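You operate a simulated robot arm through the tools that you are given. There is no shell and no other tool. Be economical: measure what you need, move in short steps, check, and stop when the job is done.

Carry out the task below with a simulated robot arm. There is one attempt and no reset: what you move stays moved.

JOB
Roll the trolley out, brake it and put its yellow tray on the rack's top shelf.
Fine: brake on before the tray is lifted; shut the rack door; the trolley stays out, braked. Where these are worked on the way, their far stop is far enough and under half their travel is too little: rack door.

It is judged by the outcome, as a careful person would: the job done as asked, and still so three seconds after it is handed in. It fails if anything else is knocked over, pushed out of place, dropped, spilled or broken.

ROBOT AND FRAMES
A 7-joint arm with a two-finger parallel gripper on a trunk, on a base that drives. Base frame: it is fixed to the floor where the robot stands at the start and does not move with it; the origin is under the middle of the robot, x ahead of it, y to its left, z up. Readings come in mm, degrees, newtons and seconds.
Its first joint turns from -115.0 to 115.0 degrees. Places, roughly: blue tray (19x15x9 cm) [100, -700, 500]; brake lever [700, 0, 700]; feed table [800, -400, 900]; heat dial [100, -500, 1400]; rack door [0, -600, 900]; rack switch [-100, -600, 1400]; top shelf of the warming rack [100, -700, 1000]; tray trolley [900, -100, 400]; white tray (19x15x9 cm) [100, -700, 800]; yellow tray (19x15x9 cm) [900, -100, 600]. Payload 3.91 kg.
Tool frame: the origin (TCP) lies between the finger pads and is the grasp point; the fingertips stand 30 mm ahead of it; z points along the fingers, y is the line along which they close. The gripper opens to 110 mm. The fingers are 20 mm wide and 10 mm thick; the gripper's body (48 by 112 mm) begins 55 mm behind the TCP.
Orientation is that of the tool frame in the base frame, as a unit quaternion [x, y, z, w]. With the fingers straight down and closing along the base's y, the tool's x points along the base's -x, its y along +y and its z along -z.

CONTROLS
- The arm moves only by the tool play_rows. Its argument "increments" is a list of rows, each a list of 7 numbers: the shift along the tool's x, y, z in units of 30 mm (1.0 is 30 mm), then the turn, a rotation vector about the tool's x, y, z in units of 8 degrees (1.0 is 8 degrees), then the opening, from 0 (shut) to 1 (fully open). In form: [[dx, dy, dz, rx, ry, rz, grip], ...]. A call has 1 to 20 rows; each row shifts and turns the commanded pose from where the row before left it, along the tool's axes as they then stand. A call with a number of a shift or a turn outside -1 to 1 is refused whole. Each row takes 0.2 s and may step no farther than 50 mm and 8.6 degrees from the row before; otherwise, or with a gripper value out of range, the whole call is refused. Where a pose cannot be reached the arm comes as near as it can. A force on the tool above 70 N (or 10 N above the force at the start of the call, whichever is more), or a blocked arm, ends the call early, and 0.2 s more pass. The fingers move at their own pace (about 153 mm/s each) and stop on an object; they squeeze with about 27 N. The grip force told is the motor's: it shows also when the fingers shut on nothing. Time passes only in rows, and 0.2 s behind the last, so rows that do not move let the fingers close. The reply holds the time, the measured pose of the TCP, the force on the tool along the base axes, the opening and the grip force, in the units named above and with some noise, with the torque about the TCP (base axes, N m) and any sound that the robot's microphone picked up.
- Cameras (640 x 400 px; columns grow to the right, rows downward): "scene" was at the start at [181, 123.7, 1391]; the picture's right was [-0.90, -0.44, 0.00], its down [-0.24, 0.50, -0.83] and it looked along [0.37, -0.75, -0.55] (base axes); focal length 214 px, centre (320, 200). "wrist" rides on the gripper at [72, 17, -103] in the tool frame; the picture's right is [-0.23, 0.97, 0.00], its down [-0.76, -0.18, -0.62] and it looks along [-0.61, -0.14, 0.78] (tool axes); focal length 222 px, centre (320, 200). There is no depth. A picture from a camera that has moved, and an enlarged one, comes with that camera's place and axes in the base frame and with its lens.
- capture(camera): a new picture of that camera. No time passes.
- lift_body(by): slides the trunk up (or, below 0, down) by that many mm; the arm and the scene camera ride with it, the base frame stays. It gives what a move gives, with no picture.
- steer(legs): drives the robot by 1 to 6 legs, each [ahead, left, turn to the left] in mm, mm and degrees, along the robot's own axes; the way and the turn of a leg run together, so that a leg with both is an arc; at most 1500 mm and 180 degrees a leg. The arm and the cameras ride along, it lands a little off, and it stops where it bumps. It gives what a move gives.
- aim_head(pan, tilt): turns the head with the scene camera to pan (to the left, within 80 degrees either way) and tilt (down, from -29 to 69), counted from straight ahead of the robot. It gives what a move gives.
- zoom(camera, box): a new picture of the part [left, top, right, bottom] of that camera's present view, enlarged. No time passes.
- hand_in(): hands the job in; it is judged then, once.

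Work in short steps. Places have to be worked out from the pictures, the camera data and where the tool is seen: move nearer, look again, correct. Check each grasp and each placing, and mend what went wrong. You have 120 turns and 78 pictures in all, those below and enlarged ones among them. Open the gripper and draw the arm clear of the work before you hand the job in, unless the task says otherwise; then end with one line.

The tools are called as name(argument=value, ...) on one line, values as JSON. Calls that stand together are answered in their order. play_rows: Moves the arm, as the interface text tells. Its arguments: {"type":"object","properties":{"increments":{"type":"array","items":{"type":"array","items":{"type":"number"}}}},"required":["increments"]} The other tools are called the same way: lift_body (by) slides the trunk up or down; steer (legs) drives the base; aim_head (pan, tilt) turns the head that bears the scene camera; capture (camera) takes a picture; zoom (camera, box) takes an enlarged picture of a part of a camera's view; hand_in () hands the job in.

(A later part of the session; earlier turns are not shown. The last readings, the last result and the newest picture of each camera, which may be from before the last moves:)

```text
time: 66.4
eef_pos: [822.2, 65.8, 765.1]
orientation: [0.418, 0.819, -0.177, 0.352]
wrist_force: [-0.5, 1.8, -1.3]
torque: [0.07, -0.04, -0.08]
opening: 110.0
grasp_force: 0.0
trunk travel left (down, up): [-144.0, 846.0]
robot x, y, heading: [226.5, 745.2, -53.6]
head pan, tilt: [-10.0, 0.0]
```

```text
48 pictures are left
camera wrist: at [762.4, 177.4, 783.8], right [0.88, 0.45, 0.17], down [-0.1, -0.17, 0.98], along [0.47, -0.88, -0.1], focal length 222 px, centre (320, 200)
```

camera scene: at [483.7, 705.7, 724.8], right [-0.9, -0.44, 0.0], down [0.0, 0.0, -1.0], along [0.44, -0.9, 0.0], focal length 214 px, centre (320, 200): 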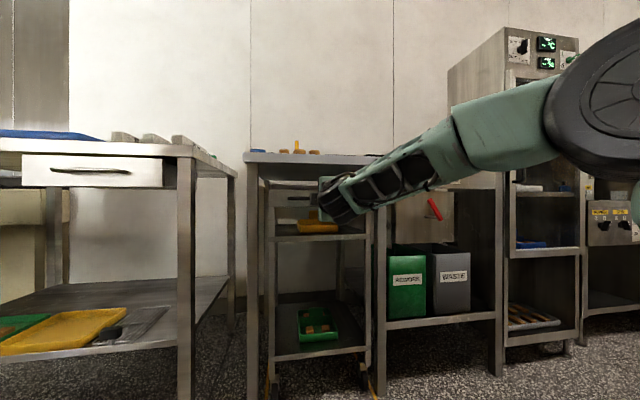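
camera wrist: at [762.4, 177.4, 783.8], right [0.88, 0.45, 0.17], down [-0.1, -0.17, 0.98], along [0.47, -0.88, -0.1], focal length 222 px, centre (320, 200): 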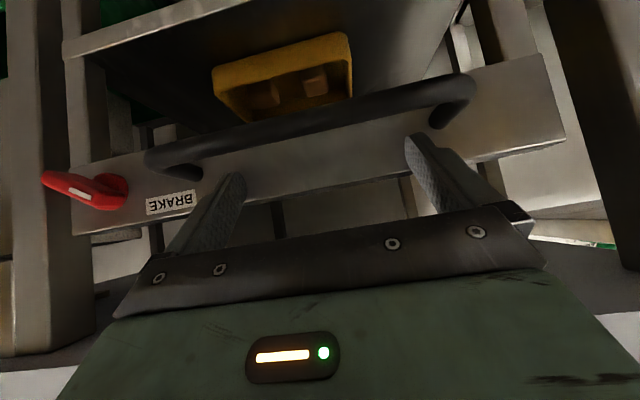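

The tips are now above and just behind the bar, no contact. I'll drop onto it and begin pulling outward gently.

play_rows(increments=[[0.35, 0, 0.15, 0, 0, 0, 1], [0.15, 0, 0.1, 0, 0, 0, 1], [0.2, 0, -0.2, 0, 0, 0, 1], [0.2, 0, -0.2, 0, 0, 0, 1], [0.2, 0, -0.2, 0, 0, 0, 1], [0.2, 0, -0.2, 0, 0, 0, 1]])

capture(camera="wrist")

```text
time: 67.5
eef_pos: [806.9, 79.2, 760.0]
orientation: [0.415, 0.812, -0.181, 0.367]
wrist_force: [0.2, -0.7, 2.6]
torque: [-0.15, 0.07, 0.07]
opening: 109.8
grasp_force: 0.1
trunk travel left (down, up): [-144.0, 846.0]
robot x, y, heading: [230.2, 742.2, -53.6]
head pan, tilt: [-10.0, 0.0]
stopped in row 5: the force on the tool passed its limit (the readings are from after the stop); the commanded pose is now the measured one
```

```text
47 pictures are left
camera wrist: at [746.5, 193.0, 775.6], right [0.88, 0.45, 0.18], down [-0.13, -0.14, 0.98], along [0.47, -0.88, -0.07], focal length 222 px, centre (320, 200)
```

wrist: 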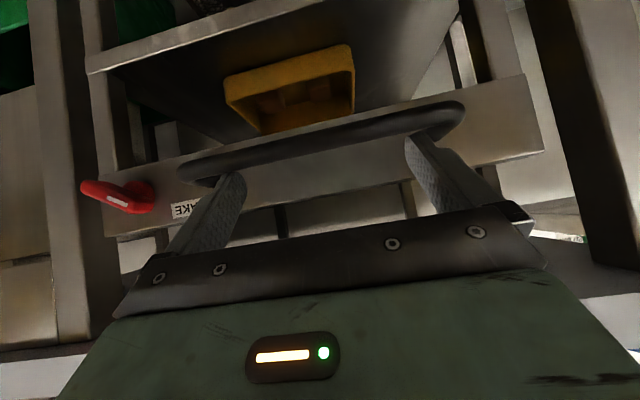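

Over 70 N and the trolley didn't roll: likely the brake is already on (or something holds it). Let me look closely at the knob.

zoom(camera="wrist", box=[50, 140, 250, 265])

aim_head(pan=-10, tilt=10)

capture(camera="scene")

```text
3.20 times, centred on (150, 202) of wrist
camera zoom: at [746.5, 193.0, 775.6], right [0.88, 0.45, 0.18], down [-0.13, -0.14, 0.98], along [0.47, -0.88, -0.07], focal length 711 px, centre (864, 192)
```

zoom: 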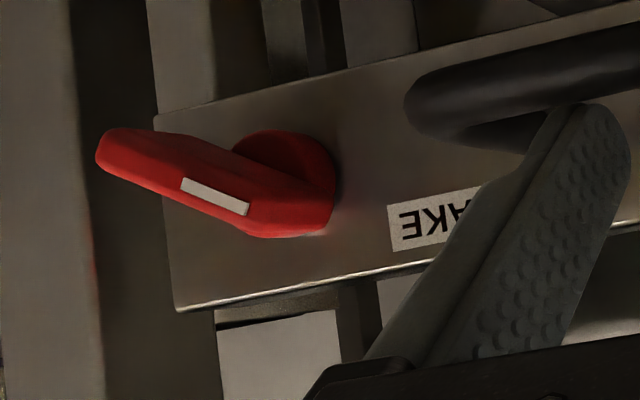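

```text
time: 68.3
eef_pos: [805.5, 79.3, 760.4]
orientation: [0.417, 0.812, -0.182, 0.367]
wrist_force: [3.0, -2.7, 5.0]
torque: [-0.27, 0.07, 0.27]
opening: 109.8
grasp_force: 0.0
trunk travel left (down, up): [-144.0, 846.0]
robot x, y, heading: [230.6, 741.3, -54.2]
head pan, tilt: [-10.0, 10.0]
```

```text
45 pictures are left
camera scene: at [519.1, 665.0, 847.9], right [-0.9, -0.44, 0.0], down [-0.08, 0.16, -0.98], along [0.43, -0.88, -0.17], focal length 214 px, centre (320, 200)
```

scene: 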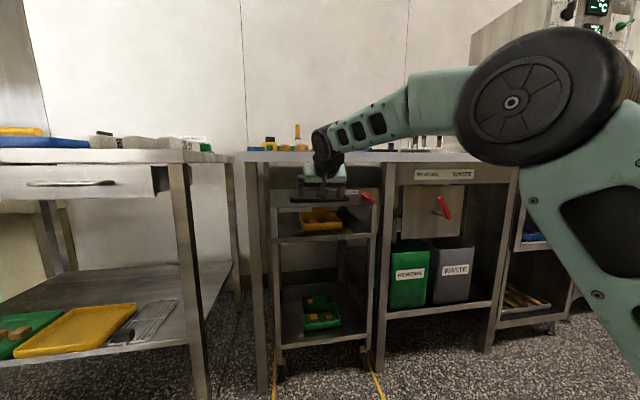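

Measured: the knob is centred near s=541, z≈733 (≈[700,-30]), its bar inclined from upper left to lower right. I'll unhook, back off and stand the tool level in front of the knob to grip it and try turning it.

lift_body(by=40)

steer(legs=[[-130, 0, 0], [0, -158, 0]])

play_rows(increments=[[0, 0, 0, 0, -1, 0, 1], [0, 0, 0, 0, -1, 0, 1], [0, 0, 0, 0, -1, 0, 1], [0, 0, 0, 0, -1, 0, 1], [0, 0, 0, 0, -1, 0, 1], [0, 0, 0, 0, -0.5, 0, 1], [0, 0, 0, 0, 0, -1, 1], [0, 0, 0, 0, 0, -1, 1], [0, 0, 0, 0, 0, -1, 1], [0, 0, 0, 0, 0, -1, 1], [0, 0, 0, 0, 0, -1, 1], [0, 0, 0, 0, 0, -1, 1], [0, 0, 0, 0, 0, -1, 1], [0, 0, 0, 0, 0, -0.5, 1]])

capture(camera="wrist")

```text
time: 69.1
eef_pos: [806.5, 80.2, 800.0]
orientation: [0.416, 0.813, -0.181, 0.366]
wrist_force: [0.2, -0.4, 0.0]
torque: [-0.03, 0.01, 0.02]
opening: 110.3
grasp_force: 0.1
trunk travel left (down, up): [-184.0, 806.0]
robot x, y, heading: [226.3, 745.2, -54.0]
head pan, tilt: [-10.0, 10.0]
```

```text
time: 71.4
eef_pos: [599.3, 90.2, 799.6]
orientation: [0.416, 0.813, -0.181, 0.365]
wrist_force: [0.2, -0.9, 0.3]
torque: [0.0, 0.03, -0.01]
opening: 109.9
grasp_force: 0.0
trunk travel left (down, up): [-184.0, 806.0]
robot x, y, heading: [22.1, 757.0, -54.0]
head pan, tilt: [-10.0, 10.0]
```

```text
time: 74.4
eef_pos: [599.6, 90.6, 800.2]
orientation: [-0.034, 0.694, -0.602, 0.394]
wrist_force: [0.5, -0.2, 0.1]
torque: [-0.01, 0.0, -0.03]
opening: 109.9
grasp_force: 0.1
trunk travel left (down, up): [-184.0, 806.0]
robot x, y, heading: [23.4, 755.0, -53.8]
head pan, tilt: [-10.0, 10.0]
```

```text
44 pictures are left
camera wrist: at [497.1, 142.8, 745.0], right [0.57, 0.38, -0.72], down [0.08, 0.85, 0.52], along [0.81, -0.35, 0.46], focal length 222 px, centre (320, 200)
```

wrist: 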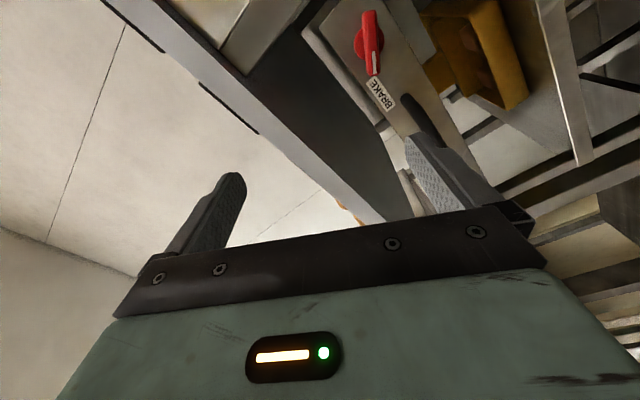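

The knob's white pointer points up-left, about 40° off the BRAKE label's line. I'll lower to its height and approach.

lift_body(by=-70)

play_rows(increments=[[0, 0, 1, 0, 0, 0, 1], [0, 0, 1, 0, 0, 0, 1]])

capture(camera="wrist")

```text
time: 75.5
eef_pos: [599.4, 91.3, 730.0]
orientation: [-0.033, 0.693, -0.602, 0.396]
wrist_force: [0.4, 0.4, 0.1]
torque: [0.01, -0.02, 0.01]
opening: 110.3
grasp_force: 0.1
trunk travel left (down, up): [-114.0, 876.0]
robot x, y, heading: [20.2, 752.6, -53.9]
head pan, tilt: [-10.0, 10.0]
```

```text
time: 76.1
eef_pos: [635.0, 42.7, 730.6]
orientation: [-0.032, 0.693, -0.602, 0.395]
wrist_force: [-0.6, -0.6, -0.8]
torque: [0.0, -0.01, 0.0]
opening: 110.3
grasp_force: 0.1
trunk travel left (down, up): [-114.0, 876.0]
robot x, y, heading: [20.3, 754.3, -54.2]
head pan, tilt: [-10.0, 10.0]
```

```text
43 pictures are left
camera wrist: at [533.2, 94.9, 676.5], right [0.58, 0.38, -0.72], down [0.08, 0.85, 0.52], along [0.81, -0.35, 0.46], focal length 222 px, centre (320, 200)
```

wrist: 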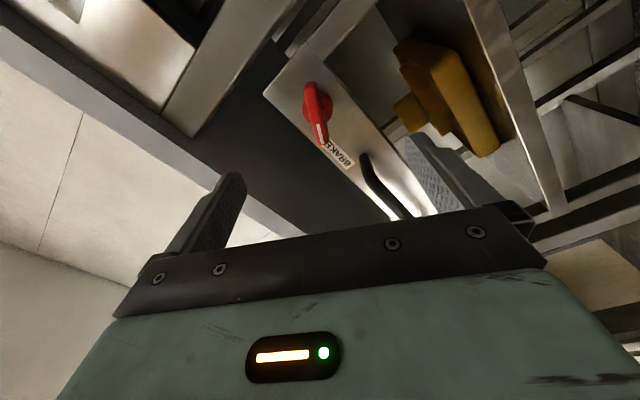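

The knob's bar lies at 31°, exactly across my closing direction; centre [679,-36,727]. I centre on it, advance 72 mm and close.

play_rows(increments=[[0.34, -0.08, 0.4, 0, 0, 0, 1], [0, 0, 0.8, 0, 0, 0, 1], [0, 0, 0.8, 0, 0, 0, 1], [0, 0, 0.4, 0, 0, 0, 1], [0, 0, 0, 0, 0, 0, 0.3], [0, 0, 0, 0, 0, 0, 0], [0, 0, 0, 0, 0, 0, 0]])

capture(camera="wrist")

```text
time: 77.7
eef_pos: [670.1, -22.0, 728.3]
orientation: [-0.032, 0.694, -0.602, 0.394]
wrist_force: [2.2, 3.7, -8.5]
torque: [0.38, 0.8, 0.36]
opening: 11.9
grasp_force: 44.5
trunk travel left (down, up): [-114.0, 876.0]
robot x, y, heading: [24.3, 755.6, -53.7]
head pan, tilt: [-10.0, 10.0]
```

```text
42 pictures are left
camera wrist: at [568.0, 30.1, 674.3], right [0.57, 0.38, -0.72], down [0.08, 0.85, 0.52], along [0.82, -0.36, 0.46], focal length 222 px, centre (320, 200)
```

wrist: 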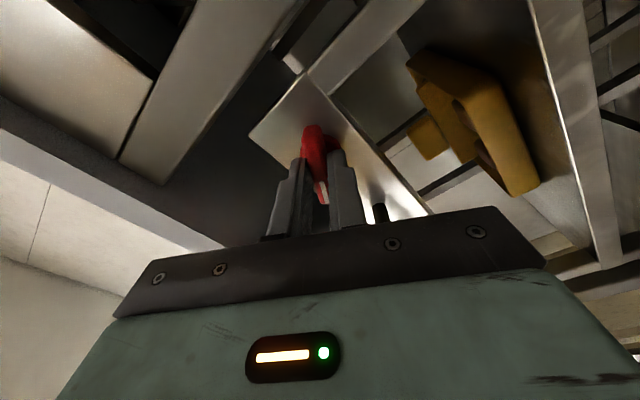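

Gripped the knob (12 mm). I'll try a small clockwise turn and read the torque.

play_rows(increments=[[0, 0, 0, 0, 0, 0.7, 0], [0, 0, 0, 0, 0, 0.7, 0], [0, 0, 0, 0, 0, 0, 0]])

```text
time: 78.5
eef_pos: [669.7, -23.4, 728.4]
orientation: [0.036, 0.694, -0.56, 0.451]
wrist_force: [8.0, -1.0, -16.5]
torque: [0.28, 1.82, -0.11]
opening: 15.8
grasp_force: 44.5
trunk travel left (down, up): [-114.0, 876.0]
robot x, y, heading: [21.1, 754.5, -53.8]
head pan, tilt: [-10.0, 10.0]
```

The opening grew while torque built up: it resists that way. I'll turn back and try counter-clockwise.

play_rows(increments=[[0, 0, 0, 0, 0, -0.7, 0], [0, 0, 0, 0, 0, -0.7, 0], [0, 0, 0, 0, 0, -0.7, 0], [0, 0, 0, 0, 0, -0.7, 0], [0, 0, 0, 0, 0, 0, 0]])

```text
time: 79.7
eef_pos: [670.2, -21.4, 729.0]
orientation: [-0.1, 0.687, -0.637, 0.334]
wrist_force: [10.3, 0.9, -20.7]
torque: [0.65, 0.41, 1.37]
opening: 12.1
grasp_force: 44.9
trunk travel left (down, up): [-114.0, 876.0]
robot x, y, heading: [21.7, 751.6, -54.0]
head pan, tilt: [-10.0, 10.0]
```

The opening stays at 12 mm this way, so the knob seems to follow. I continue counter-clockwise and look.

play_rows(increments=[[0, 0, 0, 0, 0, -0.8, 0], [0, 0, 0, 0, 0, -0.8, 0], [0, 0, 0, 0, 0, -0.8, 0], [0, 0, 0, 0, 0, 0, 0]])

capture(camera="wrist")

```text
time: 80.7
eef_pos: [670.1, -23.0, 728.6]
orientation: [0.214, -0.661, 0.683, -0.223]
wrist_force: [5.0, 10.6, -22.5]
torque: [0.9, 0.7, 1.13]
opening: 12.3
grasp_force: 44.8
trunk travel left (down, up): [-114.0, 876.0]
robot x, y, heading: [23.0, 750.8, -54.2]
head pan, tilt: [-10.0, 10.0]
```

```text
41 pictures are left
camera wrist: at [552.0, 20.4, 709.1], right [0.21, 0.11, -0.97], down [0.25, 0.96, 0.16], along [0.95, -0.27, 0.17], focal length 222 px, centre (320, 200)
```

wrist: 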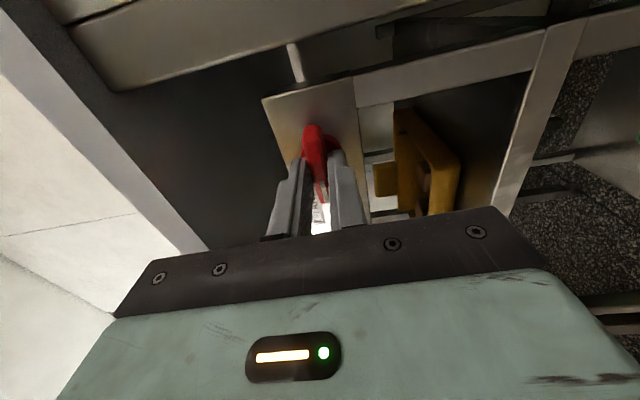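

The knob did turn: it now lies horizontal, pointer at the label. I continue the same way to find its stop.

play_rows(increments=[[0, 0, 0, 0, 0, -0.8, 0], [0, 0, 0, 0, 0, -0.8, 0], [0, 0, 0, 0, 0, -0.8, 0], [0, 0, 0, 0, 0, -0.8, 0], [0, 0, 0, 0, 0, 0, 0]])

capture(camera="wrist")

```text
time: 81.9
eef_pos: [670.6, -21.7, 729.5]
orientation: [0.355, -0.597, 0.716, -0.066]
wrist_force: [12.2, 3.3, -18.2]
torque: [1.15, 0.92, 0.99]
opening: 12.1
grasp_force: 45.5
trunk travel left (down, up): [-114.0, 876.0]
robot x, y, heading: [21.4, 753.1, -53.8]
head pan, tilt: [-10.0, 10.0]
```

```text
40 pictures are left
camera wrist: at [551.1, 21.1, 742.4], right [-0.15, -0.15, -0.98], down [0.26, 0.95, -0.19], along [0.95, -0.28, -0.11], focal length 222 px, centre (320, 200)
```

wrist: 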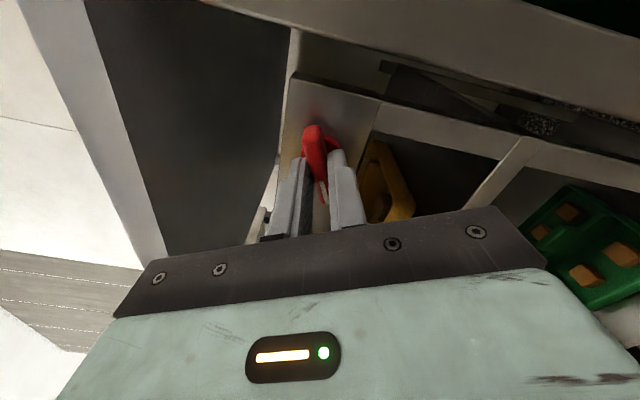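

play_rows(increments=[[0, 0, 0, 0, 0, -0.8, 0], [0, 0, 0, 0, 0, -0.8, 0], [0, 0, 0, 0, 0, -0.8, 0], [0, 0, 0, 0, 0, -0.8, 0], [0, 0, 0, 0, 0, -0.8, 0], [0, 0, 0, 0, 0, 0, 0]])

capture(camera="wrist")

```text
time: 83.3
eef_pos: [667.3, -23.5, 731.5]
orientation: [0.504, -0.476, 0.708, 0.136]
wrist_force: [-1.8, -1.8, -6.7]
torque: [2.03, -0.88, -0.08]
opening: 22.8
grasp_force: 45.3
trunk travel left (down, up): [-114.0, 876.0]
robot x, y, heading: [20.9, 754.2, -54.0]
head pan, tilt: [-10.0, 10.0]
```

```text
39 pictures are left
camera wrist: at [563.6, 32.7, 780.1], right [-0.55, -0.43, -0.71], down [0.1, 0.82, -0.57], along [0.83, -0.39, -0.41], focal length 222 px, centre (320, 200)
```

wrist: 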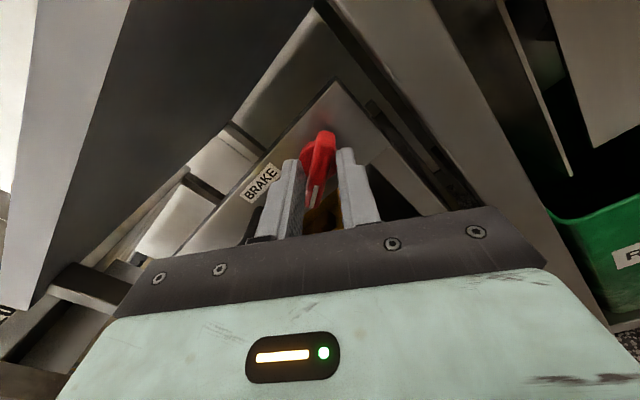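

The knob reached its other stop (pointer now down-left; travel ≈ ±31°). I'll release, go back to the bar, grip it and test whether the trolley now rolls.

play_rows(increments=[[0, 0, 0, 0, 0, 0, 1], [0, 0, 0, 0, 0, 0, 1], [0, 0, -1, 0, 0, 0, 1], [0, 0, -1, 0, 0, 0, 1], [0, 0, -1, 0, 0, 0, 1], [0, 0, -0.5, 0, 0, 1, 1], [0, 0, 0, 0, 0, 1, 1], [0, 0, 0, 0, 0, 1, 1], [0, 0, 0, 0, 0, 1, 1], [0, 0, 0, 0, 0, 1, 1], [0, 0, 0, 0, 0, 1, 1], [0, 0, 0, 0, 0, 1, 1], [0, 0, 0, 0, 0, 0.2, 1]])

steer(legs=[[0, 160, 0]])

capture(camera="wrist")

```text
time: 86.1
eef_pos: [607.3, 63.3, 726.8]
orientation: [0.211, -0.661, 0.685, -0.224]
wrist_force: [0.1, 0.5, -0.2]
torque: [-0.01, 0.02, 0.01]
opening: 110.1
grasp_force: 0.1
trunk travel left (down, up): [-114.0, 876.0]
robot x, y, heading: [23.9, 756.1, -53.9]
head pan, tilt: [-10.0, 10.0]
```

```text
time: 87.5
eef_pos: [734.1, 155.9, 726.8]
orientation: [0.213, -0.66, 0.685, -0.224]
wrist_force: [-0.4, 0.0, -0.6]
torque: [0.01, 0.0, 0.0]
opening: 110.1
grasp_force: 0.1
trunk travel left (down, up): [-114.0, 876.0]
robot x, y, heading: [149.4, 847.2, -53.8]
head pan, tilt: [-10.0, 10.0]
```

```text
38 pictures are left
camera wrist: at [615.4, 197.2, 707.0], right [0.21, 0.11, -0.97], down [0.25, 0.96, 0.16], along [0.95, -0.27, 0.17], focal length 222 px, centre (320, 200)
```

wrist: 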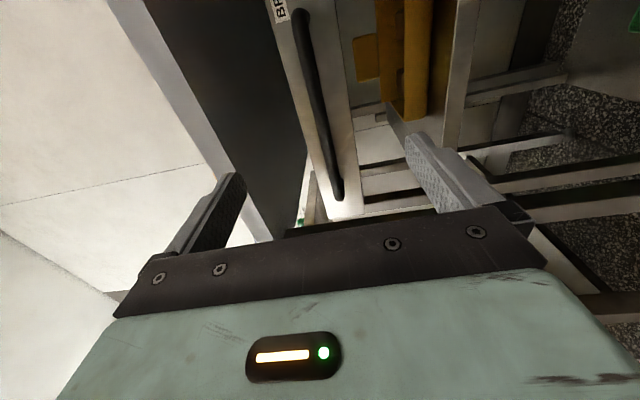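

The base is a bit far, so I drive 90 mm ahead (fingers pass above and below the bar), then advance the rest and close.

steer(legs=[[90, 0, 0]])

play_rows(increments=[[0, 0, 0.5, 0, 0, 0, 1], [0, 0, 0.3, 0, 0, 0, 1], [0, 0, 0, 0, 0, 0, 0.3], [0, 0, 0, 0, 0, 0, 0], [0, 0, 0, 0, 0, 0, 0], [0, 0, -0.1, 0, 0, 0, 0], [0, 0, -0.1, 0, 0, 0, 0], [0, 0, -0.1, 0, 0, 0, 0], [0, 0, -0.2, 0, 0, 0, 0]])

```text
time: 88.6
eef_pos: [786.0, 82.3, 728.1]
orientation: [0.212, -0.66, 0.685, -0.223]
wrist_force: [-0.4, -1.2, -0.2]
torque: [-0.02, 0.01, -0.03]
opening: 109.9
grasp_force: 0.0
trunk travel left (down, up): [-114.0, 876.0]
robot x, y, heading: [200.6, 776.7, -53.8]
head pan, tilt: [-10.0, 10.0]
```

```text
time: 90.6
eef_pos: [791.4, 76.9, 730.3]
orientation: [0.212, -0.659, 0.686, -0.224]
wrist_force: [7.6, 0.0, 22.8]
torque: [-0.12, 0.22, 0.26]
opening: 12.9
grasp_force: 44.8
trunk travel left (down, up): [-114.0, 876.0]
robot x, y, heading: [205.7, 773.5, -53.9]
head pan, tilt: [-10.0, 10.0]
```

The pull force is now small, so the trolley rolls – the brake had been on at the start. I keep pulling out slowly.

play_rows(increments=[[0, -0.1, -0.3, 0, 0, 0, 0], [0, 0, -0.3, 0, 0, 0, 0], [0, 0, -0.3, 0, 0, 0, 0], [0, 0, -0.4, 0, 0, 0, 0], [0, 0, -0.4, 0, 0, 0, 0], [0, 0, -0.4, 0, 0, 0, 0], [0, 0, -0.4, 0, 0, 0, 0], [0, 0, -0.4, 0, 0, 0, 0], [0, 0, -0.4, 0, 0, 0, 0], [0, 0, -0.4, 0, 0, 0, 0], [0, 0, -0.3, 0, 0, 0, 0], [0, 0, -0.2, 0, 0, 0, 0], [0, 0, -0.1, 0, 0, 0, 0]])

capture(camera="scene")

```text
time: 93.4
eef_pos: [709.8, 167.5, 729.7]
orientation: [0.202, -0.663, 0.686, -0.222]
wrist_force: [30.9, 18.9, 13.2]
torque: [-0.54, 0.79, 0.07]
opening: 13.1
grasp_force: 45.2
trunk travel left (down, up): [-114.0, 876.0]
robot x, y, heading: [200.3, 772.9, -53.8]
head pan, tilt: [-10.0, 10.0]
```

```text
37 pictures are left
camera scene: at [489.6, 695.4, 822.0], right [-0.91, -0.41, 0.0], down [-0.05, 0.11, -0.99], along [0.4, -0.91, -0.13], focal length 214 px, centre (320, 200)
```

scene: 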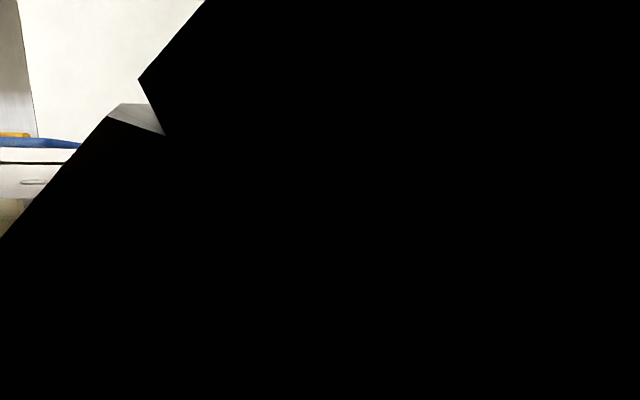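

The elbow blocks the head camera, and there is a side force of ~36 N. I check with the wrist camera.

capture(camera="wrist")

```text
36 pictures are left
camera wrist: at [592.2, 211.5, 708.2], right [0.22, 0.11, -0.97], down [0.26, 0.95, 0.16], along [0.94, -0.29, 0.18], focal length 222 px, centre (320, 200)
```

wrist: 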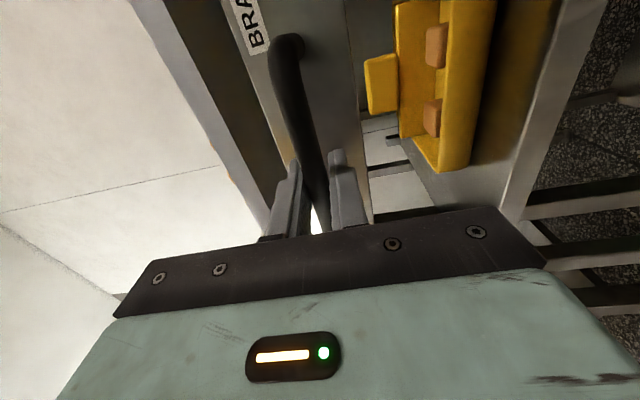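

The trolley is following the grip. I relieve the side load by 10 mm leftward and continue the pull with the base.

play_rows(increments=[[-0.2, 0, 0, 0, 0, 0, 0], [-0.2, 0, 0, 0, 0, 0, 0]])

steer(legs=[[-80, 0, 0]])

```text
time: 94.0
eef_pos: [709.8, 165.3, 730.1]
orientation: [0.191, -0.668, 0.684, -0.221]
wrist_force: [15.3, 15.9, 10.7]
torque: [-0.47, 0.82, 1.04]
opening: 13.2
grasp_force: 44.9
trunk travel left (down, up): [-114.0, 876.0]
robot x, y, heading: [200.7, 774.5, -53.9]
head pan, tilt: [-10.0, 10.0]
```

```text
time: 95.0
eef_pos: [662.8, 229.2, 729.2]
orientation: [0.192, -0.667, 0.685, -0.219]
wrist_force: [10.1, 9.3, 13.2]
torque: [-0.44, 0.78, 0.91]
opening: 12.9
grasp_force: 45.4
trunk travel left (down, up): [-114.0, 876.0]
robot x, y, heading: [153.6, 837.9, -53.8]
head pan, tilt: [-10.0, 10.0]
```

The base pull holds. About 200 mm done; I continue another 190 mm toward the tape's end.

steer(legs=[[-95, 0, 0], [-95, 0, 0]])

aim_head(pan=-5, tilt=55)

capture(camera="scene")

```text
time: 96.0
eef_pos: [638.0, 264.9, 730.4]
orientation: [0.194, -0.667, 0.686, -0.217]
wrist_force: [0.6, 2.5, 2.6]
torque: [-0.57, 0.79, 0.0]
opening: 12.6
grasp_force: 45.6
trunk travel left (down, up): [-114.0, 876.0]
robot x, y, heading: [128.7, 874.8, -53.8]
head pan, tilt: [-10.0, 10.0]
stopped in leg 1: the robot was blocked; the commanded pose is now the measured one
```

```text
time: 97.1
eef_pos: [638.1, 264.2, 731.0]
orientation: [0.194, -0.666, 0.687, -0.217]
wrist_force: [16.6, 6.3, 9.3]
torque: [-0.54, 0.76, 0.05]
opening: 13.0
grasp_force: 45.1
trunk travel left (down, up): [-114.0, 876.0]
robot x, y, heading: [126.3, 878.2, -53.9]
head pan, tilt: [-5.0, 55.0]
```

```text
35 pictures are left
camera scene: at [416.9, 795.9, 818.6], right [-0.91, -0.41, 0.0], down [-0.07, 0.15, -0.99], along [0.41, -0.9, -0.17], focal length 214 px, centre (320, 200)
```

scene: 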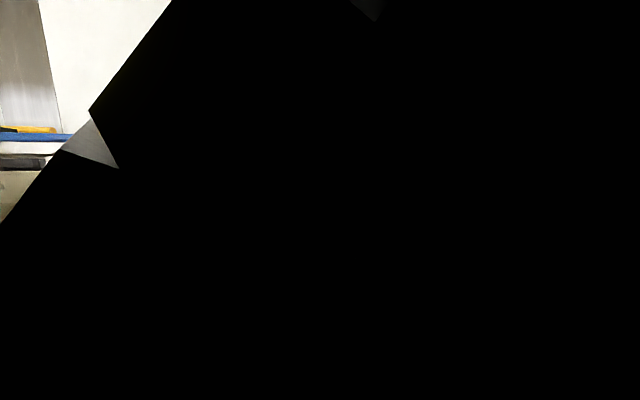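

The base stopped, and the head is jammed by my own elbow. I'll open the fingers and see whether the base can still back up.

play_rows(increments=[[0, 0, 0, 0, 0, 0, 1], [0, 0, 0, 0, 0, 0, 1], [0, 0, 0, 0, 0, 0, 1]])

steer(legs=[[-60, 0, 0]])

```text
time: 97.9
eef_pos: [636.1, 261.2, 730.4]
orientation: [0.191, -0.668, 0.686, -0.216]
wrist_force: [0.7, -0.6, 0.0]
torque: [-0.02, 0.02, 0.01]
opening: 110.3
grasp_force: 0.1
trunk travel left (down, up): [-114.0, 876.0]
robot x, y, heading: [129.2, 870.7, -54.0]
head pan, tilt: [-5.0, 55.0]
```

```text
time: 98.9
eef_pos: [651.2, 294.5, 729.7]
orientation: [0.206, -0.663, 0.681, -0.231]
wrist_force: [-1.3, -1.6, 1.1]
torque: [-0.01, 0.05, 0.16]
opening: 110.2
grasp_force: 0.1
trunk travel left (down, up): [-114.0, 876.0]
robot x, y, heading: [118.5, 883.2, -51.2]
head pan, tilt: [-5.0, 55.0]
```

The base turned slightly instead – probably something stands behind it. I'll draw the tool off the bar a little with the arm.

play_rows(increments=[[0, 0, -0.4, 0, 0, 0, 1], [0, 0, -0.4, 0, 0, 0, 1], [0, 0, -0.4, 0, 0, 0, 1]])

capture(camera="wrist")

```text
time: 99.9
eef_pos: [584.4, 262.1, 726.1]
orientation: [0.158, -0.679, 0.692, -0.188]
wrist_force: [0.4, -1.0, -0.5]
torque: [-0.02, -0.03, -0.01]
opening: 109.9
grasp_force: 0.1
trunk travel left (down, up): [-114.0, 876.0]
robot x, y, heading: [121.1, 884.5, -51.1]
head pan, tilt: [-5.0, 55.0]
stopped in row 3: the arm was blocked; the commanded pose is now the measured one
```

```text
34 pictures are left
camera wrist: at [472.8, 319.5, 704.3], right [0.24, 0.1, -0.96], down [0.37, 0.91, 0.19], along [0.9, -0.4, 0.19], focal length 222 px, centre (320, 200)
```

wrist: 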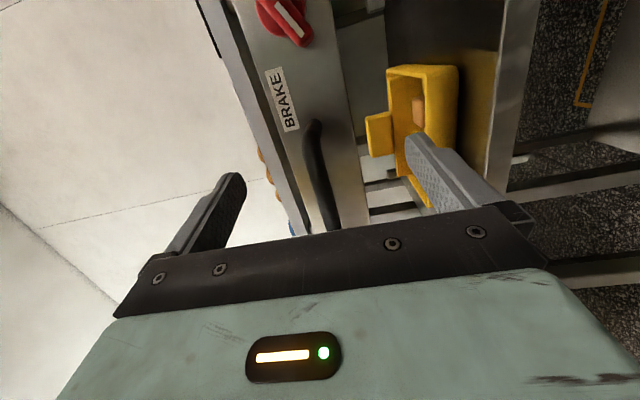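

The fingers are clear of the bar now. I raise the trunk 160 mm, unroll the tool and reach forward over the trolley to unfold the arm.

lift_body(by=180)

play_rows(increments=[[0, 0, 0.8, 0, 0, 0, 1], [0, 0, 0.8, 0, 0, 0, 1], [0, 0, 0.8, 0, 0, 0, 1], [0, 0, 0.8, 0, 0, 0, 1]])

aim_head(pan=-5, tilt=54)

capture(camera="scene")

```text
time: 100.9
eef_pos: [584.5, 261.6, 778.7]
orientation: [-0.164, 0.693, -0.68, 0.174]
wrist_force: [5.6, 0.3, -16.4]
torque: [0.35, 0.0, 0.03]
opening: 110.1
grasp_force: 0.3
trunk travel left (down, up): [-185.0, 805.0]
robot x, y, heading: [118.5, 886.1, -51.4]
head pan, tilt: [-5.0, 55.0]
stopped: the force on the tool passed its limit (the readings are from after the stop); the commanded pose is now the measured one
```

```text
time: 101.9
eef_pos: [628.3, 176.9, 778.3]
orientation: [-0.164, 0.691, -0.681, 0.178]
wrist_force: [8.7, 0.9, -25.1]
torque: [0.21, -0.09, 0.04]
opening: 110.2
grasp_force: 0.0
trunk travel left (down, up): [-185.0, 805.0]
robot x, y, heading: [120.4, 885.4, -51.4]
head pan, tilt: [-5.0, 55.0]
```

```text
time: 102.5
eef_pos: [627.3, 177.0, 778.3]
orientation: [-0.164, 0.692, -0.68, 0.178]
wrist_force: [9.8, 1.1, -22.6]
torque: [0.14, -0.13, 0.09]
opening: 110.2
grasp_force: 0.1
trunk travel left (down, up): [-185.0, 805.0]
robot x, y, heading: [119.5, 887.7, -51.5]
head pan, tilt: [-5.0, 54.0]
```

```text
33 pictures are left
camera scene: at [409.4, 839.2, 821.3], right [-0.83, -0.55, 0.0], down [-0.45, 0.67, -0.59], along [0.33, -0.49, -0.81], focal length 214 px, centre (320, 200)
```

scene: 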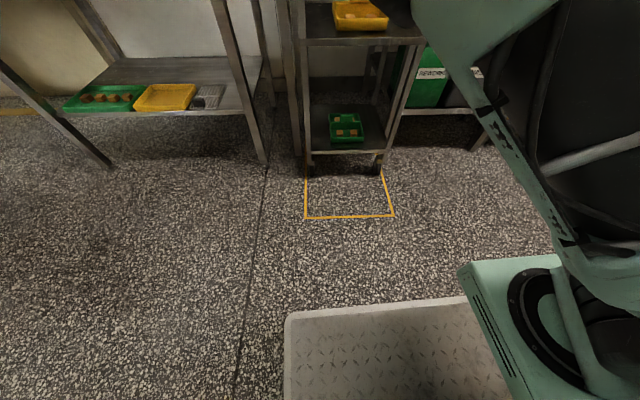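

The lift was stopped by the lower finger under the bar, and my forward step pushed the trolley partly back (about 120 mm out now). Since the trolley is clear of the table edge, I can next grip the bar from above with one finger behind it. First I lower slightly and withdraw.

play_rows(increments=[[0, 0.8, 0, 0, 0, 0, 1], [0, 0.6, 0, 0, 0, 0, 1], [0, 0, -0.7, 0, 0, 0, 1], [0, 0, -0.7, 0, 0, 0, 1], [0, 0, -0.6, 0, 0, 0, 1]])

capture(camera="wrist")

```text
time: 103.7
eef_pos: [601.1, 232.5, 739.9]
orientation: [-0.162, 0.691, -0.682, 0.178]
wrist_force: [-0.3, -0.3, -0.3]
torque: [0.02, -0.01, -0.02]
opening: 110.0
grasp_force: 0.0
trunk travel left (down, up): [-185.0, 805.0]
robot x, y, heading: [121.0, 883.2, -51.3]
head pan, tilt: [-5.0, 54.0]
```

```text
32 pictures are left
camera wrist: at [489.0, 291.0, 723.0], right [0.22, 0.12, -0.97], down [0.38, 0.9, 0.2], along [0.9, -0.41, 0.15], focal length 222 px, centre (320, 200)
```

wrist: 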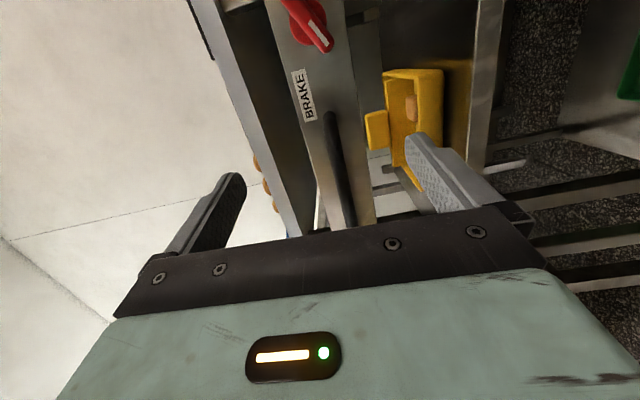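

The bar is now at d≈-303 with my tips well clear. I raise the trunk 190 mm and tip the tool to point down with its closing line along the pull direction.

lift_body(by=190)

play_rows(increments=[[0, 0, 0, -1, 0, 0, 1], [0, 0, 0, -1, 0, 0, 1], [0, 0, 0, -1, 0, 0, 1], [0, 0, 0, -1, 0, 0, 1], [0, 0, 0, -1, 0, 0, 1], [0, 0, 0, -1, 0, 0, 1], [0, 0, 0, -1, 0, 0, 1], [0, 0, 0, -1, 0, 0, 1], [0, 0, 0, -1, 0, 0, 1], [0, 0, 0, -1, 0, 0, 1], [0, 0, 0, -1, 0, 0, 1], [0, 0, 0, -0.35, 0, 0, 1]])

capture(camera="scene")

```text
time: 105.8
eef_pos: [601.2, 231.6, 930.4]
orientation: [-0.164, 0.691, -0.681, 0.178]
wrist_force: [-0.4, 0.0, 0.0]
torque: [0.01, 0.01, -0.02]
opening: 110.1
grasp_force: 0.1
trunk travel left (down, up): [-375.0, 615.0]
robot x, y, heading: [120.0, 885.6, -51.4]
head pan, tilt: [-5.0, 54.0]
```

```text
time: 108.3
eef_pos: [600.7, 232.4, 929.0]
orientation: [-0.242, 0.97, 0.013, 0.01]
wrist_force: [0.2, -0.8, -0.5]
torque: [-0.02, -0.01, 0.0]
opening: 110.0
grasp_force: 0.0
trunk travel left (down, up): [-375.0, 615.0]
robot x, y, heading: [120.1, 885.7, -51.3]
head pan, tilt: [-5.0, 54.0]
```

```text
31 pictures are left
camera scene: at [408.8, 839.8, 1011.6], right [-0.83, -0.55, 0.0], down [-0.45, 0.67, -0.59], along [0.33, -0.49, -0.81], focal length 214 px, centre (320, 200)
```

scene: 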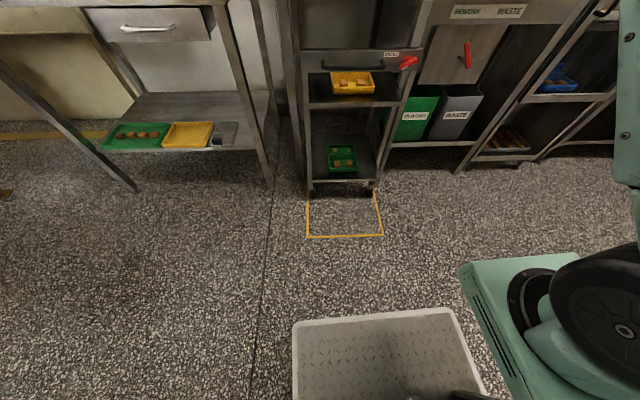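

Tool now points down. I yaw it square to the trolley, move above and ahead of the bar's middle, and look.

play_rows(increments=[[0, 0, 0, 0, 0, -1, 1], [-0.85, -0.5, 0.5, 0, 0, 0, 1], [-0.85, -0.5, 0.5, 0, 0, 0, 1], [-0.83, -0.5, 0.5, 0, 0, 0, 1]])

capture(camera="wrist")

zoom(camera="scene", box=[270, 0, 470, 250])

```text
time: 109.3
eef_pos: [687.4, 240.8, 885.3]
orientation: [-0.308, 0.951, 0.012, 0.009]
wrist_force: [-0.6, 0.2, 1.3]
torque: [-0.02, -0.03, 0.0]
opening: 110.0
grasp_force: 0.0
trunk travel left (down, up): [-375.0, 615.0]
robot x, y, heading: [116.8, 884.2, -51.4]
head pan, tilt: [-5.0, 54.0]
```

```text
30 pictures are left
camera wrist: at [618.6, 210.3, 988.1], right [-0.39, 0.92, 0.02], down [0.71, 0.28, 0.64], along [0.58, 0.26, -0.77], focal length 222 px, centre (320, 200)
```

wrist: 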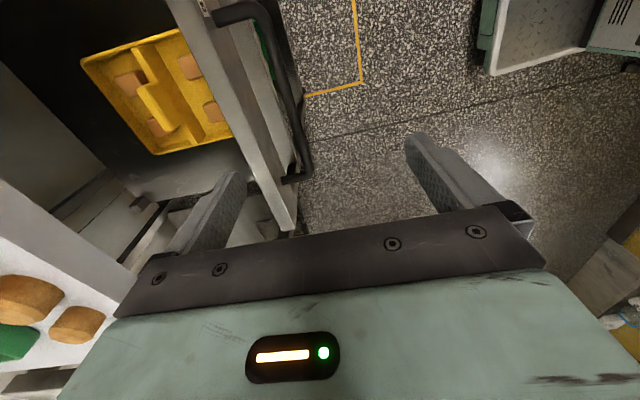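

```text
1.60 times, centred on (370, 125) of scene
camera zoom: at [408.7, 839.7, 1011.7], right [-0.83, -0.55, 0.0], down [-0.45, 0.67, -0.59], along [0.33, -0.49, -0.81], focal length 343 px, centre (240, 320)
```

zoom: 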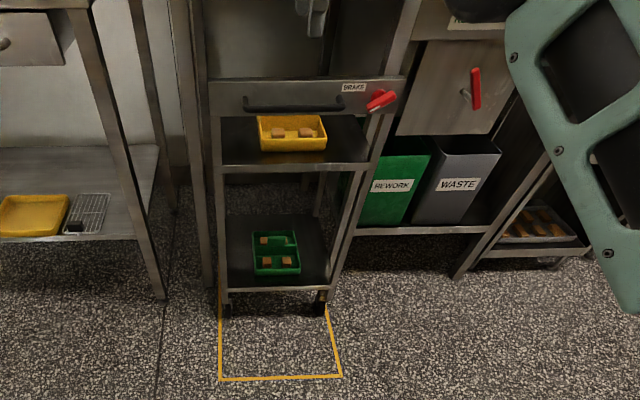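

Both cameras now agree: bar at d≈-256, s 605–789. I set the opening to 40 mm, go above the bar, and check before descending with one finger into the gap behind it.

play_rows(increments=[[0, -0.5, 0.8, 0, 0, 0, 0.37], [0, -0.5, 0.8, 0, 0, 0, 0.37], [0, -0.45, 0.7, 0, 0, 0, 0.37], [0, 0, 0, 0, 0, 0, 0.37]])

capture(camera="wrist")

```text
time: 110.3
eef_pos: [704.9, 213.9, 811.7]
orientation: [-0.308, 0.951, 0.013, 0.01]
wrist_force: [0.1, -0.6, 0.5]
torque: [-0.04, -0.01, 0.04]
opening: 40.4
grasp_force: 0.1
out of reach, approached as far as the arm can: row 1, 2, 3
trunk travel left (down, up): [-375.0, 615.0]
robot x, y, heading: [120.0, 885.9, -50.9]
head pan, tilt: [-5.0, 54.0]
```

```text
28 pictures are left
camera wrist: at [636.0, 183.9, 914.3], right [-0.39, 0.92, 0.02], down [0.71, 0.28, 0.64], along [0.58, 0.26, -0.77], focal length 222 px, centre (320, 200)
```

wrist: 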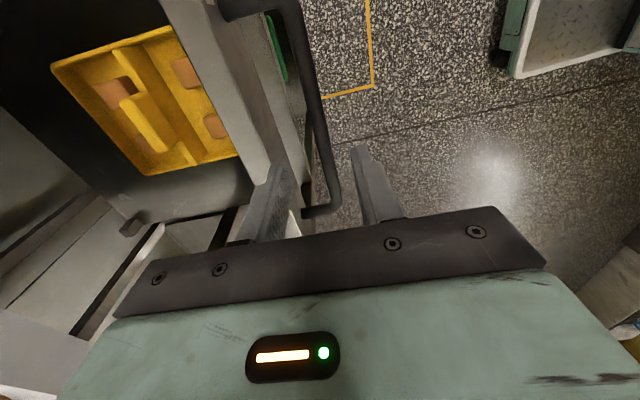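

Bar sits at d≈-244, right under the fingers; the gap behind is narrow so I close to ~28 mm and lower by trunk, stopping just above the bar to check.

play_rows(increments=[[0, 0, 0, 0, 0, 0, 0.26], [0, 0, 0, 0, 0, 0, 0.26]])

lift_body(by=-32)

zoom(camera="wrist", box=[200, 80, 440, 240])

```text
time: 111.0
eef_pos: [704.4, 215.3, 812.4]
orientation: [-0.307, 0.951, 0.012, 0.01]
wrist_force: [-0.4, -0.4, 0.9]
torque: [0.02, 0.0, -0.02]
opening: 28.6
grasp_force: 0.2
trunk travel left (down, up): [-375.0, 615.0]
robot x, y, heading: [117.6, 884.4, -51.2]
head pan, tilt: [-5.0, 54.0]
```

```text
time: 111.7
eef_pos: [705.4, 214.1, 780.1]
orientation: [-0.308, 0.951, 0.012, 0.01]
wrist_force: [0.5, 0.1, 0.6]
torque: [0.0, -0.02, 0.0]
opening: 28.6
grasp_force: 0.1
trunk travel left (down, up): [-343.0, 647.0]
robot x, y, heading: [121.3, 882.0, -51.2]
head pan, tilt: [-5.0, 54.0]
```

```text
2.50 times, centred on (320, 160) of wrist
camera zoom: at [636.0, 184.0, 882.5], right [-0.39, 0.92, 0.02], down [0.71, 0.28, 0.64], along [0.58, 0.26, -0.77], focal length 555 px, centre (320, 300)
```

zoom: 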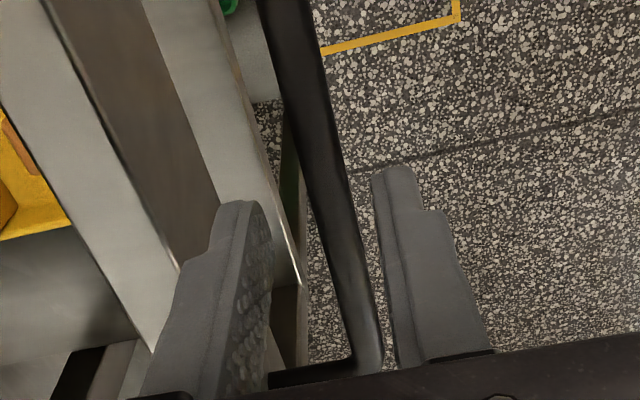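

The bar is centred between the fingertips. I lower 44 mm and close.

lift_body(by=-44)

play_rows(increments=[[0, 0, 0, 0, 0, 0, 0], [0, 0, 0, 0, 0, 0, 0], [0, 0, 0, 0, 0, 0, 0]])

```text
time: 112.6
eef_pos: [705.2, 214.0, 736.8]
orientation: [-0.308, 0.951, 0.012, 0.01]
wrist_force: [0.1, 0.5, -0.2]
torque: [0.0, 0.01, 0.03]
opening: 28.7
grasp_force: 0.0
trunk travel left (down, up): [-299.0, 691.0]
robot x, y, heading: [118.5, 887.8, -51.4]
head pan, tilt: [-5.0, 54.0]
```

```text
time: 113.4
eef_pos: [703.7, 214.0, 736.2]
orientation: [-0.308, 0.951, 0.013, 0.009]
wrist_force: [-3.2, 4.8, 0.7]
torque: [-0.12, 0.35, -0.74]
opening: 12.8
grasp_force: 45.5
trunk travel left (down, up): [-299.0, 691.0]
robot x, y, heading: [118.4, 884.8, -51.5]
head pan, tilt: [-5.0, 54.0]
```

Gripped (12.8 mm). Now I pull outward with the arm along the tool's y, 120 mm first.

play_rows(increments=[[0, 0.2, 0, 0, 0, 0, 0], [0, 0.3, 0, 0, 0, 0, 0], [0, 0.4, 0, 0, 0, 0, 0], [0, 0.4, 0, 0, 0, 0, 0], [0, 0.4, 0, 0, 0, 0, 0], [0, 0.4, 0, 0, 0, 0, 0], [0, 0.4, 0, 0, 0, 0, 0], [0, 0.4, 0, 0, 0, 0, 0], [0, 0.4, 0, 0, 0, 0, 0], [0, 0.3, 0, 0, 0, 0, 0], [0, 0.2, 0, 0, 0, 0, 0], [0, 0.2, 0, 0, 0, 0, 0]])

capture(camera="scene")

```text
time: 116.0
eef_pos: [634.9, 312.7, 736.3]
orientation: [-0.309, 0.951, 0.015, 0.009]
wrist_force: [11.8, 7.0, -16.5]
torque: [0.46, -0.71, -0.8]
opening: 12.9
grasp_force: 45.0
trunk travel left (down, up): [-299.0, 691.0]
robot x, y, heading: [120.7, 887.1, -51.5]
head pan, tilt: [-5.0, 54.0]
```

```text
26 pictures are left
camera scene: at [409.4, 839.6, 935.3], right [-0.83, -0.55, 0.0], down [-0.45, 0.67, -0.59], along [0.33, -0.49, -0.81], focal length 214 px, centre (320, 200)
```

scene: 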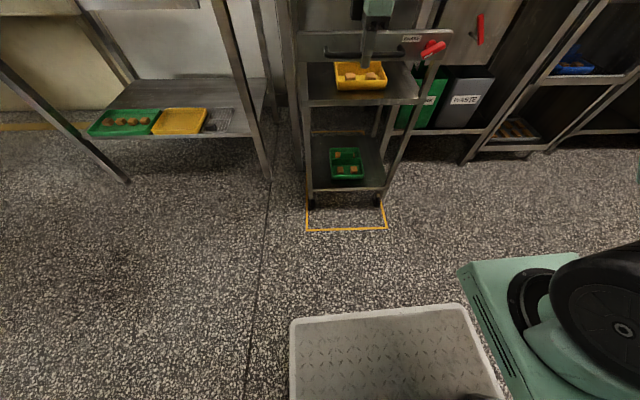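

It rolls well. Another ~95 mm brings its front to the end of the marked bay.

play_rows(increments=[[0, 0.2, 0, 0, 0, 0, 0], [0, 0.3, 0, 0, 0, 0, 0], [0, 0.4, 0, 0, 0, 0, 0], [0, 0.4, 0, 0, 0, 0, 0], [0, 0.4, 0, 0, 0, 0, 0], [0, 0.4, 0, 0, 0, 0, 0], [0, 0.4, 0, 0, 0, 0, 0], [0, 0.3, 0, 0, 0, 0, 0], [0, 0.2, 0, 0, 0, 0, 0], [0, 0.15, 0, 0, 0, 0, 0]])

capture(camera="scene")

```text
time: 118.2
eef_pos: [578.8, 385.6, 739.3]
orientation: [-0.308, 0.951, 0.014, 0.008]
wrist_force: [7.5, 3.0, -36.1]
torque: [-0.15, 0.14, -0.53]
opening: 12.5
grasp_force: 45.2
trunk travel left (down, up): [-299.0, 691.0]
robot x, y, heading: [119.5, 883.1, -51.4]
head pan, tilt: [-5.0, 54.0]
```

```text
25 pictures are left
camera scene: at [409.6, 839.1, 935.1], right [-0.83, -0.55, 0.0], down [-0.45, 0.67, -0.59], along [0.33, -0.49, -0.81], focal length 214 px, centre (320, 200)
```

scene: 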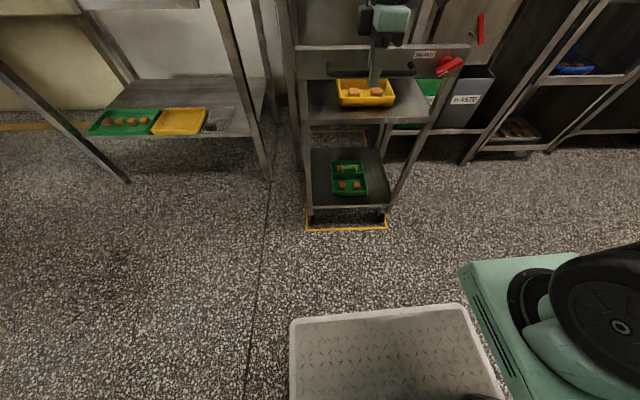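

The trolley stands in the bay. I release the bar, rise, and move over the brake knob's right end to press it down (turning it back to the braked stop).

play_rows(increments=[[0, 0, 0, 0, 0, 0, 0.26], [0, 0, 0, 0, 0, 0, 0.26]])

lift_body(by=80)

play_rows(increments=[[1, 0, 0, 0, 0, 0, 0], [1, 0, 0, 0, 0, 0, 0], [1, -0.2, 0, 0, 0, 0, 0], [1, -0.2, 0, 0, 0, 0, 0], [1, -0.1, 0, 0, 0, 0, 0]])

capture(camera="wrist")

zoom(camera="scene", box=[280, 0, 520, 150])

```text
time: 118.8
eef_pos: [580.1, 387.7, 741.0]
orientation: [-0.309, 0.951, 0.012, 0.009]
wrist_force: [0.3, 0.4, -0.5]
torque: [0.01, 0.03, 0.02]
opening: 28.6
grasp_force: 0.0
trunk travel left (down, up): [-299.0, 691.0]
robot x, y, heading: [122.2, 882.7, -51.2]
head pan, tilt: [-5.0, 54.0]
```

```text
time: 120.0
eef_pos: [579.0, 388.0, 820.1]
orientation: [-0.309, 0.951, 0.013, 0.01]
wrist_force: [-0.1, 0.1, -0.7]
torque: [0.02, 0.0, 0.06]
opening: 28.7
grasp_force: 0.1
trunk travel left (down, up): [-379.0, 611.0]
robot x, y, heading: [116.7, 890.3, -51.4]
head pan, tilt: [-5.0, 54.0]
```

```text
time: 121.2
eef_pos: [467.8, 288.6, 816.2]
orientation: [-0.308, 0.951, 0.012, 0.01]
wrist_force: [0.5, -0.8, -0.6]
torque: [0.06, 0.01, 0.02]
opening: 0.0
grasp_force: 26.9
trunk travel left (down, up): [-379.0, 611.0]
robot x, y, heading: [119.8, 885.0, -51.3]
head pan, tilt: [-5.0, 54.0]
```

```text
24 pictures are left
camera wrist: at [398.5, 258.2, 917.9], right [-0.39, 0.92, 0.02], down [0.71, 0.28, 0.64], along [0.58, 0.27, -0.77], focal length 222 px, centre (320, 200)
```

wrist: 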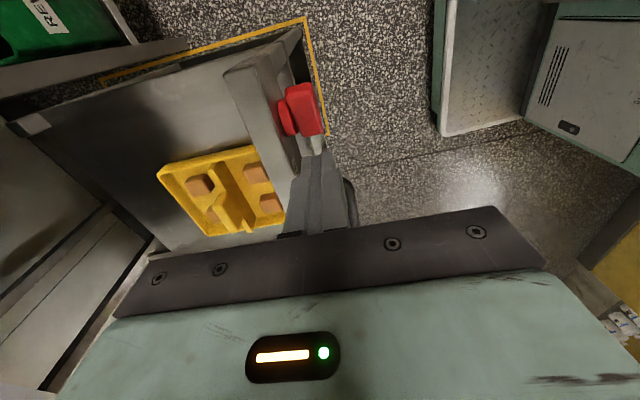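

```text
2.67 times, centred on (400, 75) of scene
camera zoom: at [408.9, 839.9, 1015.5], right [-0.83, -0.55, 0.0], down [-0.45, 0.67, -0.59], along [0.33, -0.49, -0.81], focal length 572 px, centre (107, 533)
```

zoom: 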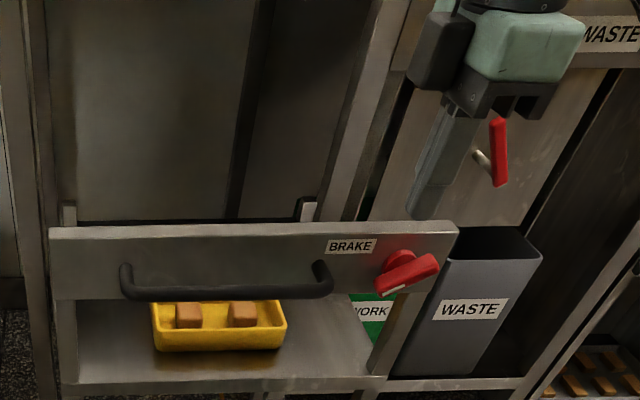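

Clear view: knob's right end is up (released), at s≈510, d≈-44. I move over that end and press down step by step.

play_rows(increments=[[0.8, -0.07, 0, 0, 0, 0, 0], [0.77, 0, 0, 0, 0, 0, 0], [0, 0, 0.8, 0, 0, 0, 0], [0, 0, 0.3, 0, 0, 0, 0], [0, 0, 0.2, 0, 0, 0, 0], [0, 0, 0.2, 0, 0, 0, 0], [0, 0, 0.2, 0, 0, 0, 0], [0, 0, 0.2, 0, 0, 0, 0], [0, 0, 0.2, 0, 0, 0, 0]])

zoom(camera="scene", box=[280, 0, 520, 150])

```text
time: 123.2
eef_pos: [426.0, 257.5, 749.7]
orientation: [-0.306, 0.952, 0.013, 0.006]
wrist_force: [-29.9, -29.1, -12.6]
torque: [-0.93, 0.78, 0.03]
opening: 0.0
grasp_force: 27.1
trunk travel left (down, up): [-379.0, 611.0]
robot x, y, heading: [118.3, 882.4, -51.4]
head pan, tilt: [-5.0, 54.0]
```

```text
2.67 times, centred on (400, 75) of scene
camera zoom: at [408.2, 838.3, 1015.2], right [-0.83, -0.55, 0.0], down [-0.45, 0.67, -0.59], along [0.33, -0.49, -0.81], focal length 572 px, centre (107, 533)
```

zoom: 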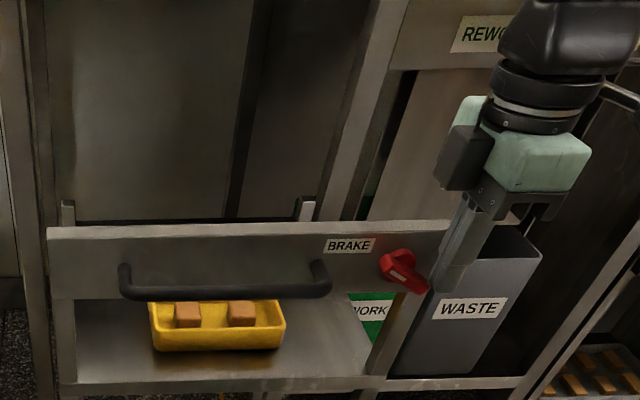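

The knob has turned to its starting (braked) attitude, right end down. I move off to the right and up, then verify it.

play_rows(increments=[[0.5, 0, 0, 0, 0, 0, 0], [0.3, 0, -0.6, 0, 0, 0, 0], [0, 0, -1, 0, 0, 0, 0], [0, 0, -1, 0, 0, 0, 0], [0, 0, -1, 0, 0, 0, 0.5]])

zoom(camera="scene", box=[400, 30, 500, 130])

```text
time: 124.4
eef_pos: [409.6, 243.0, 858.8]
orientation: [-0.309, 0.951, 0.013, 0.01]
wrist_force: [0.3, 1.2, -0.1]
torque: [0.02, 0.02, -0.02]
opening: 54.9
grasp_force: 0.1
trunk travel left (down, up): [-379.0, 611.0]
robot x, y, heading: [125.6, 885.0, -51.0]
head pan, tilt: [-5.0, 54.0]
```

```text
4.00 times, centred on (450, 80) of scene
camera zoom: at [408.9, 839.7, 1015.5], right [-0.83, -0.55, 0.0], down [-0.45, 0.67, -0.59], along [0.33, -0.49, -0.81], focal length 858 px, centre (-200, 680)
```

zoom: 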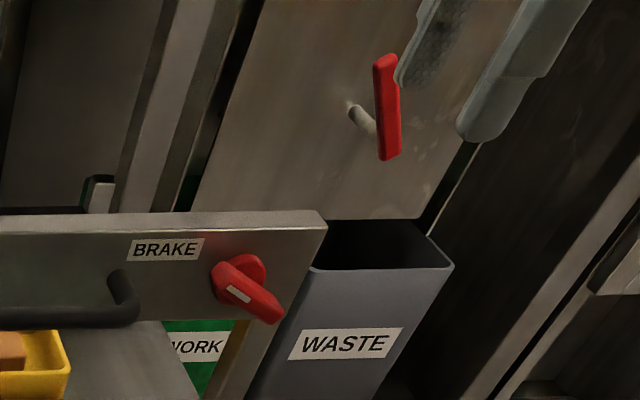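

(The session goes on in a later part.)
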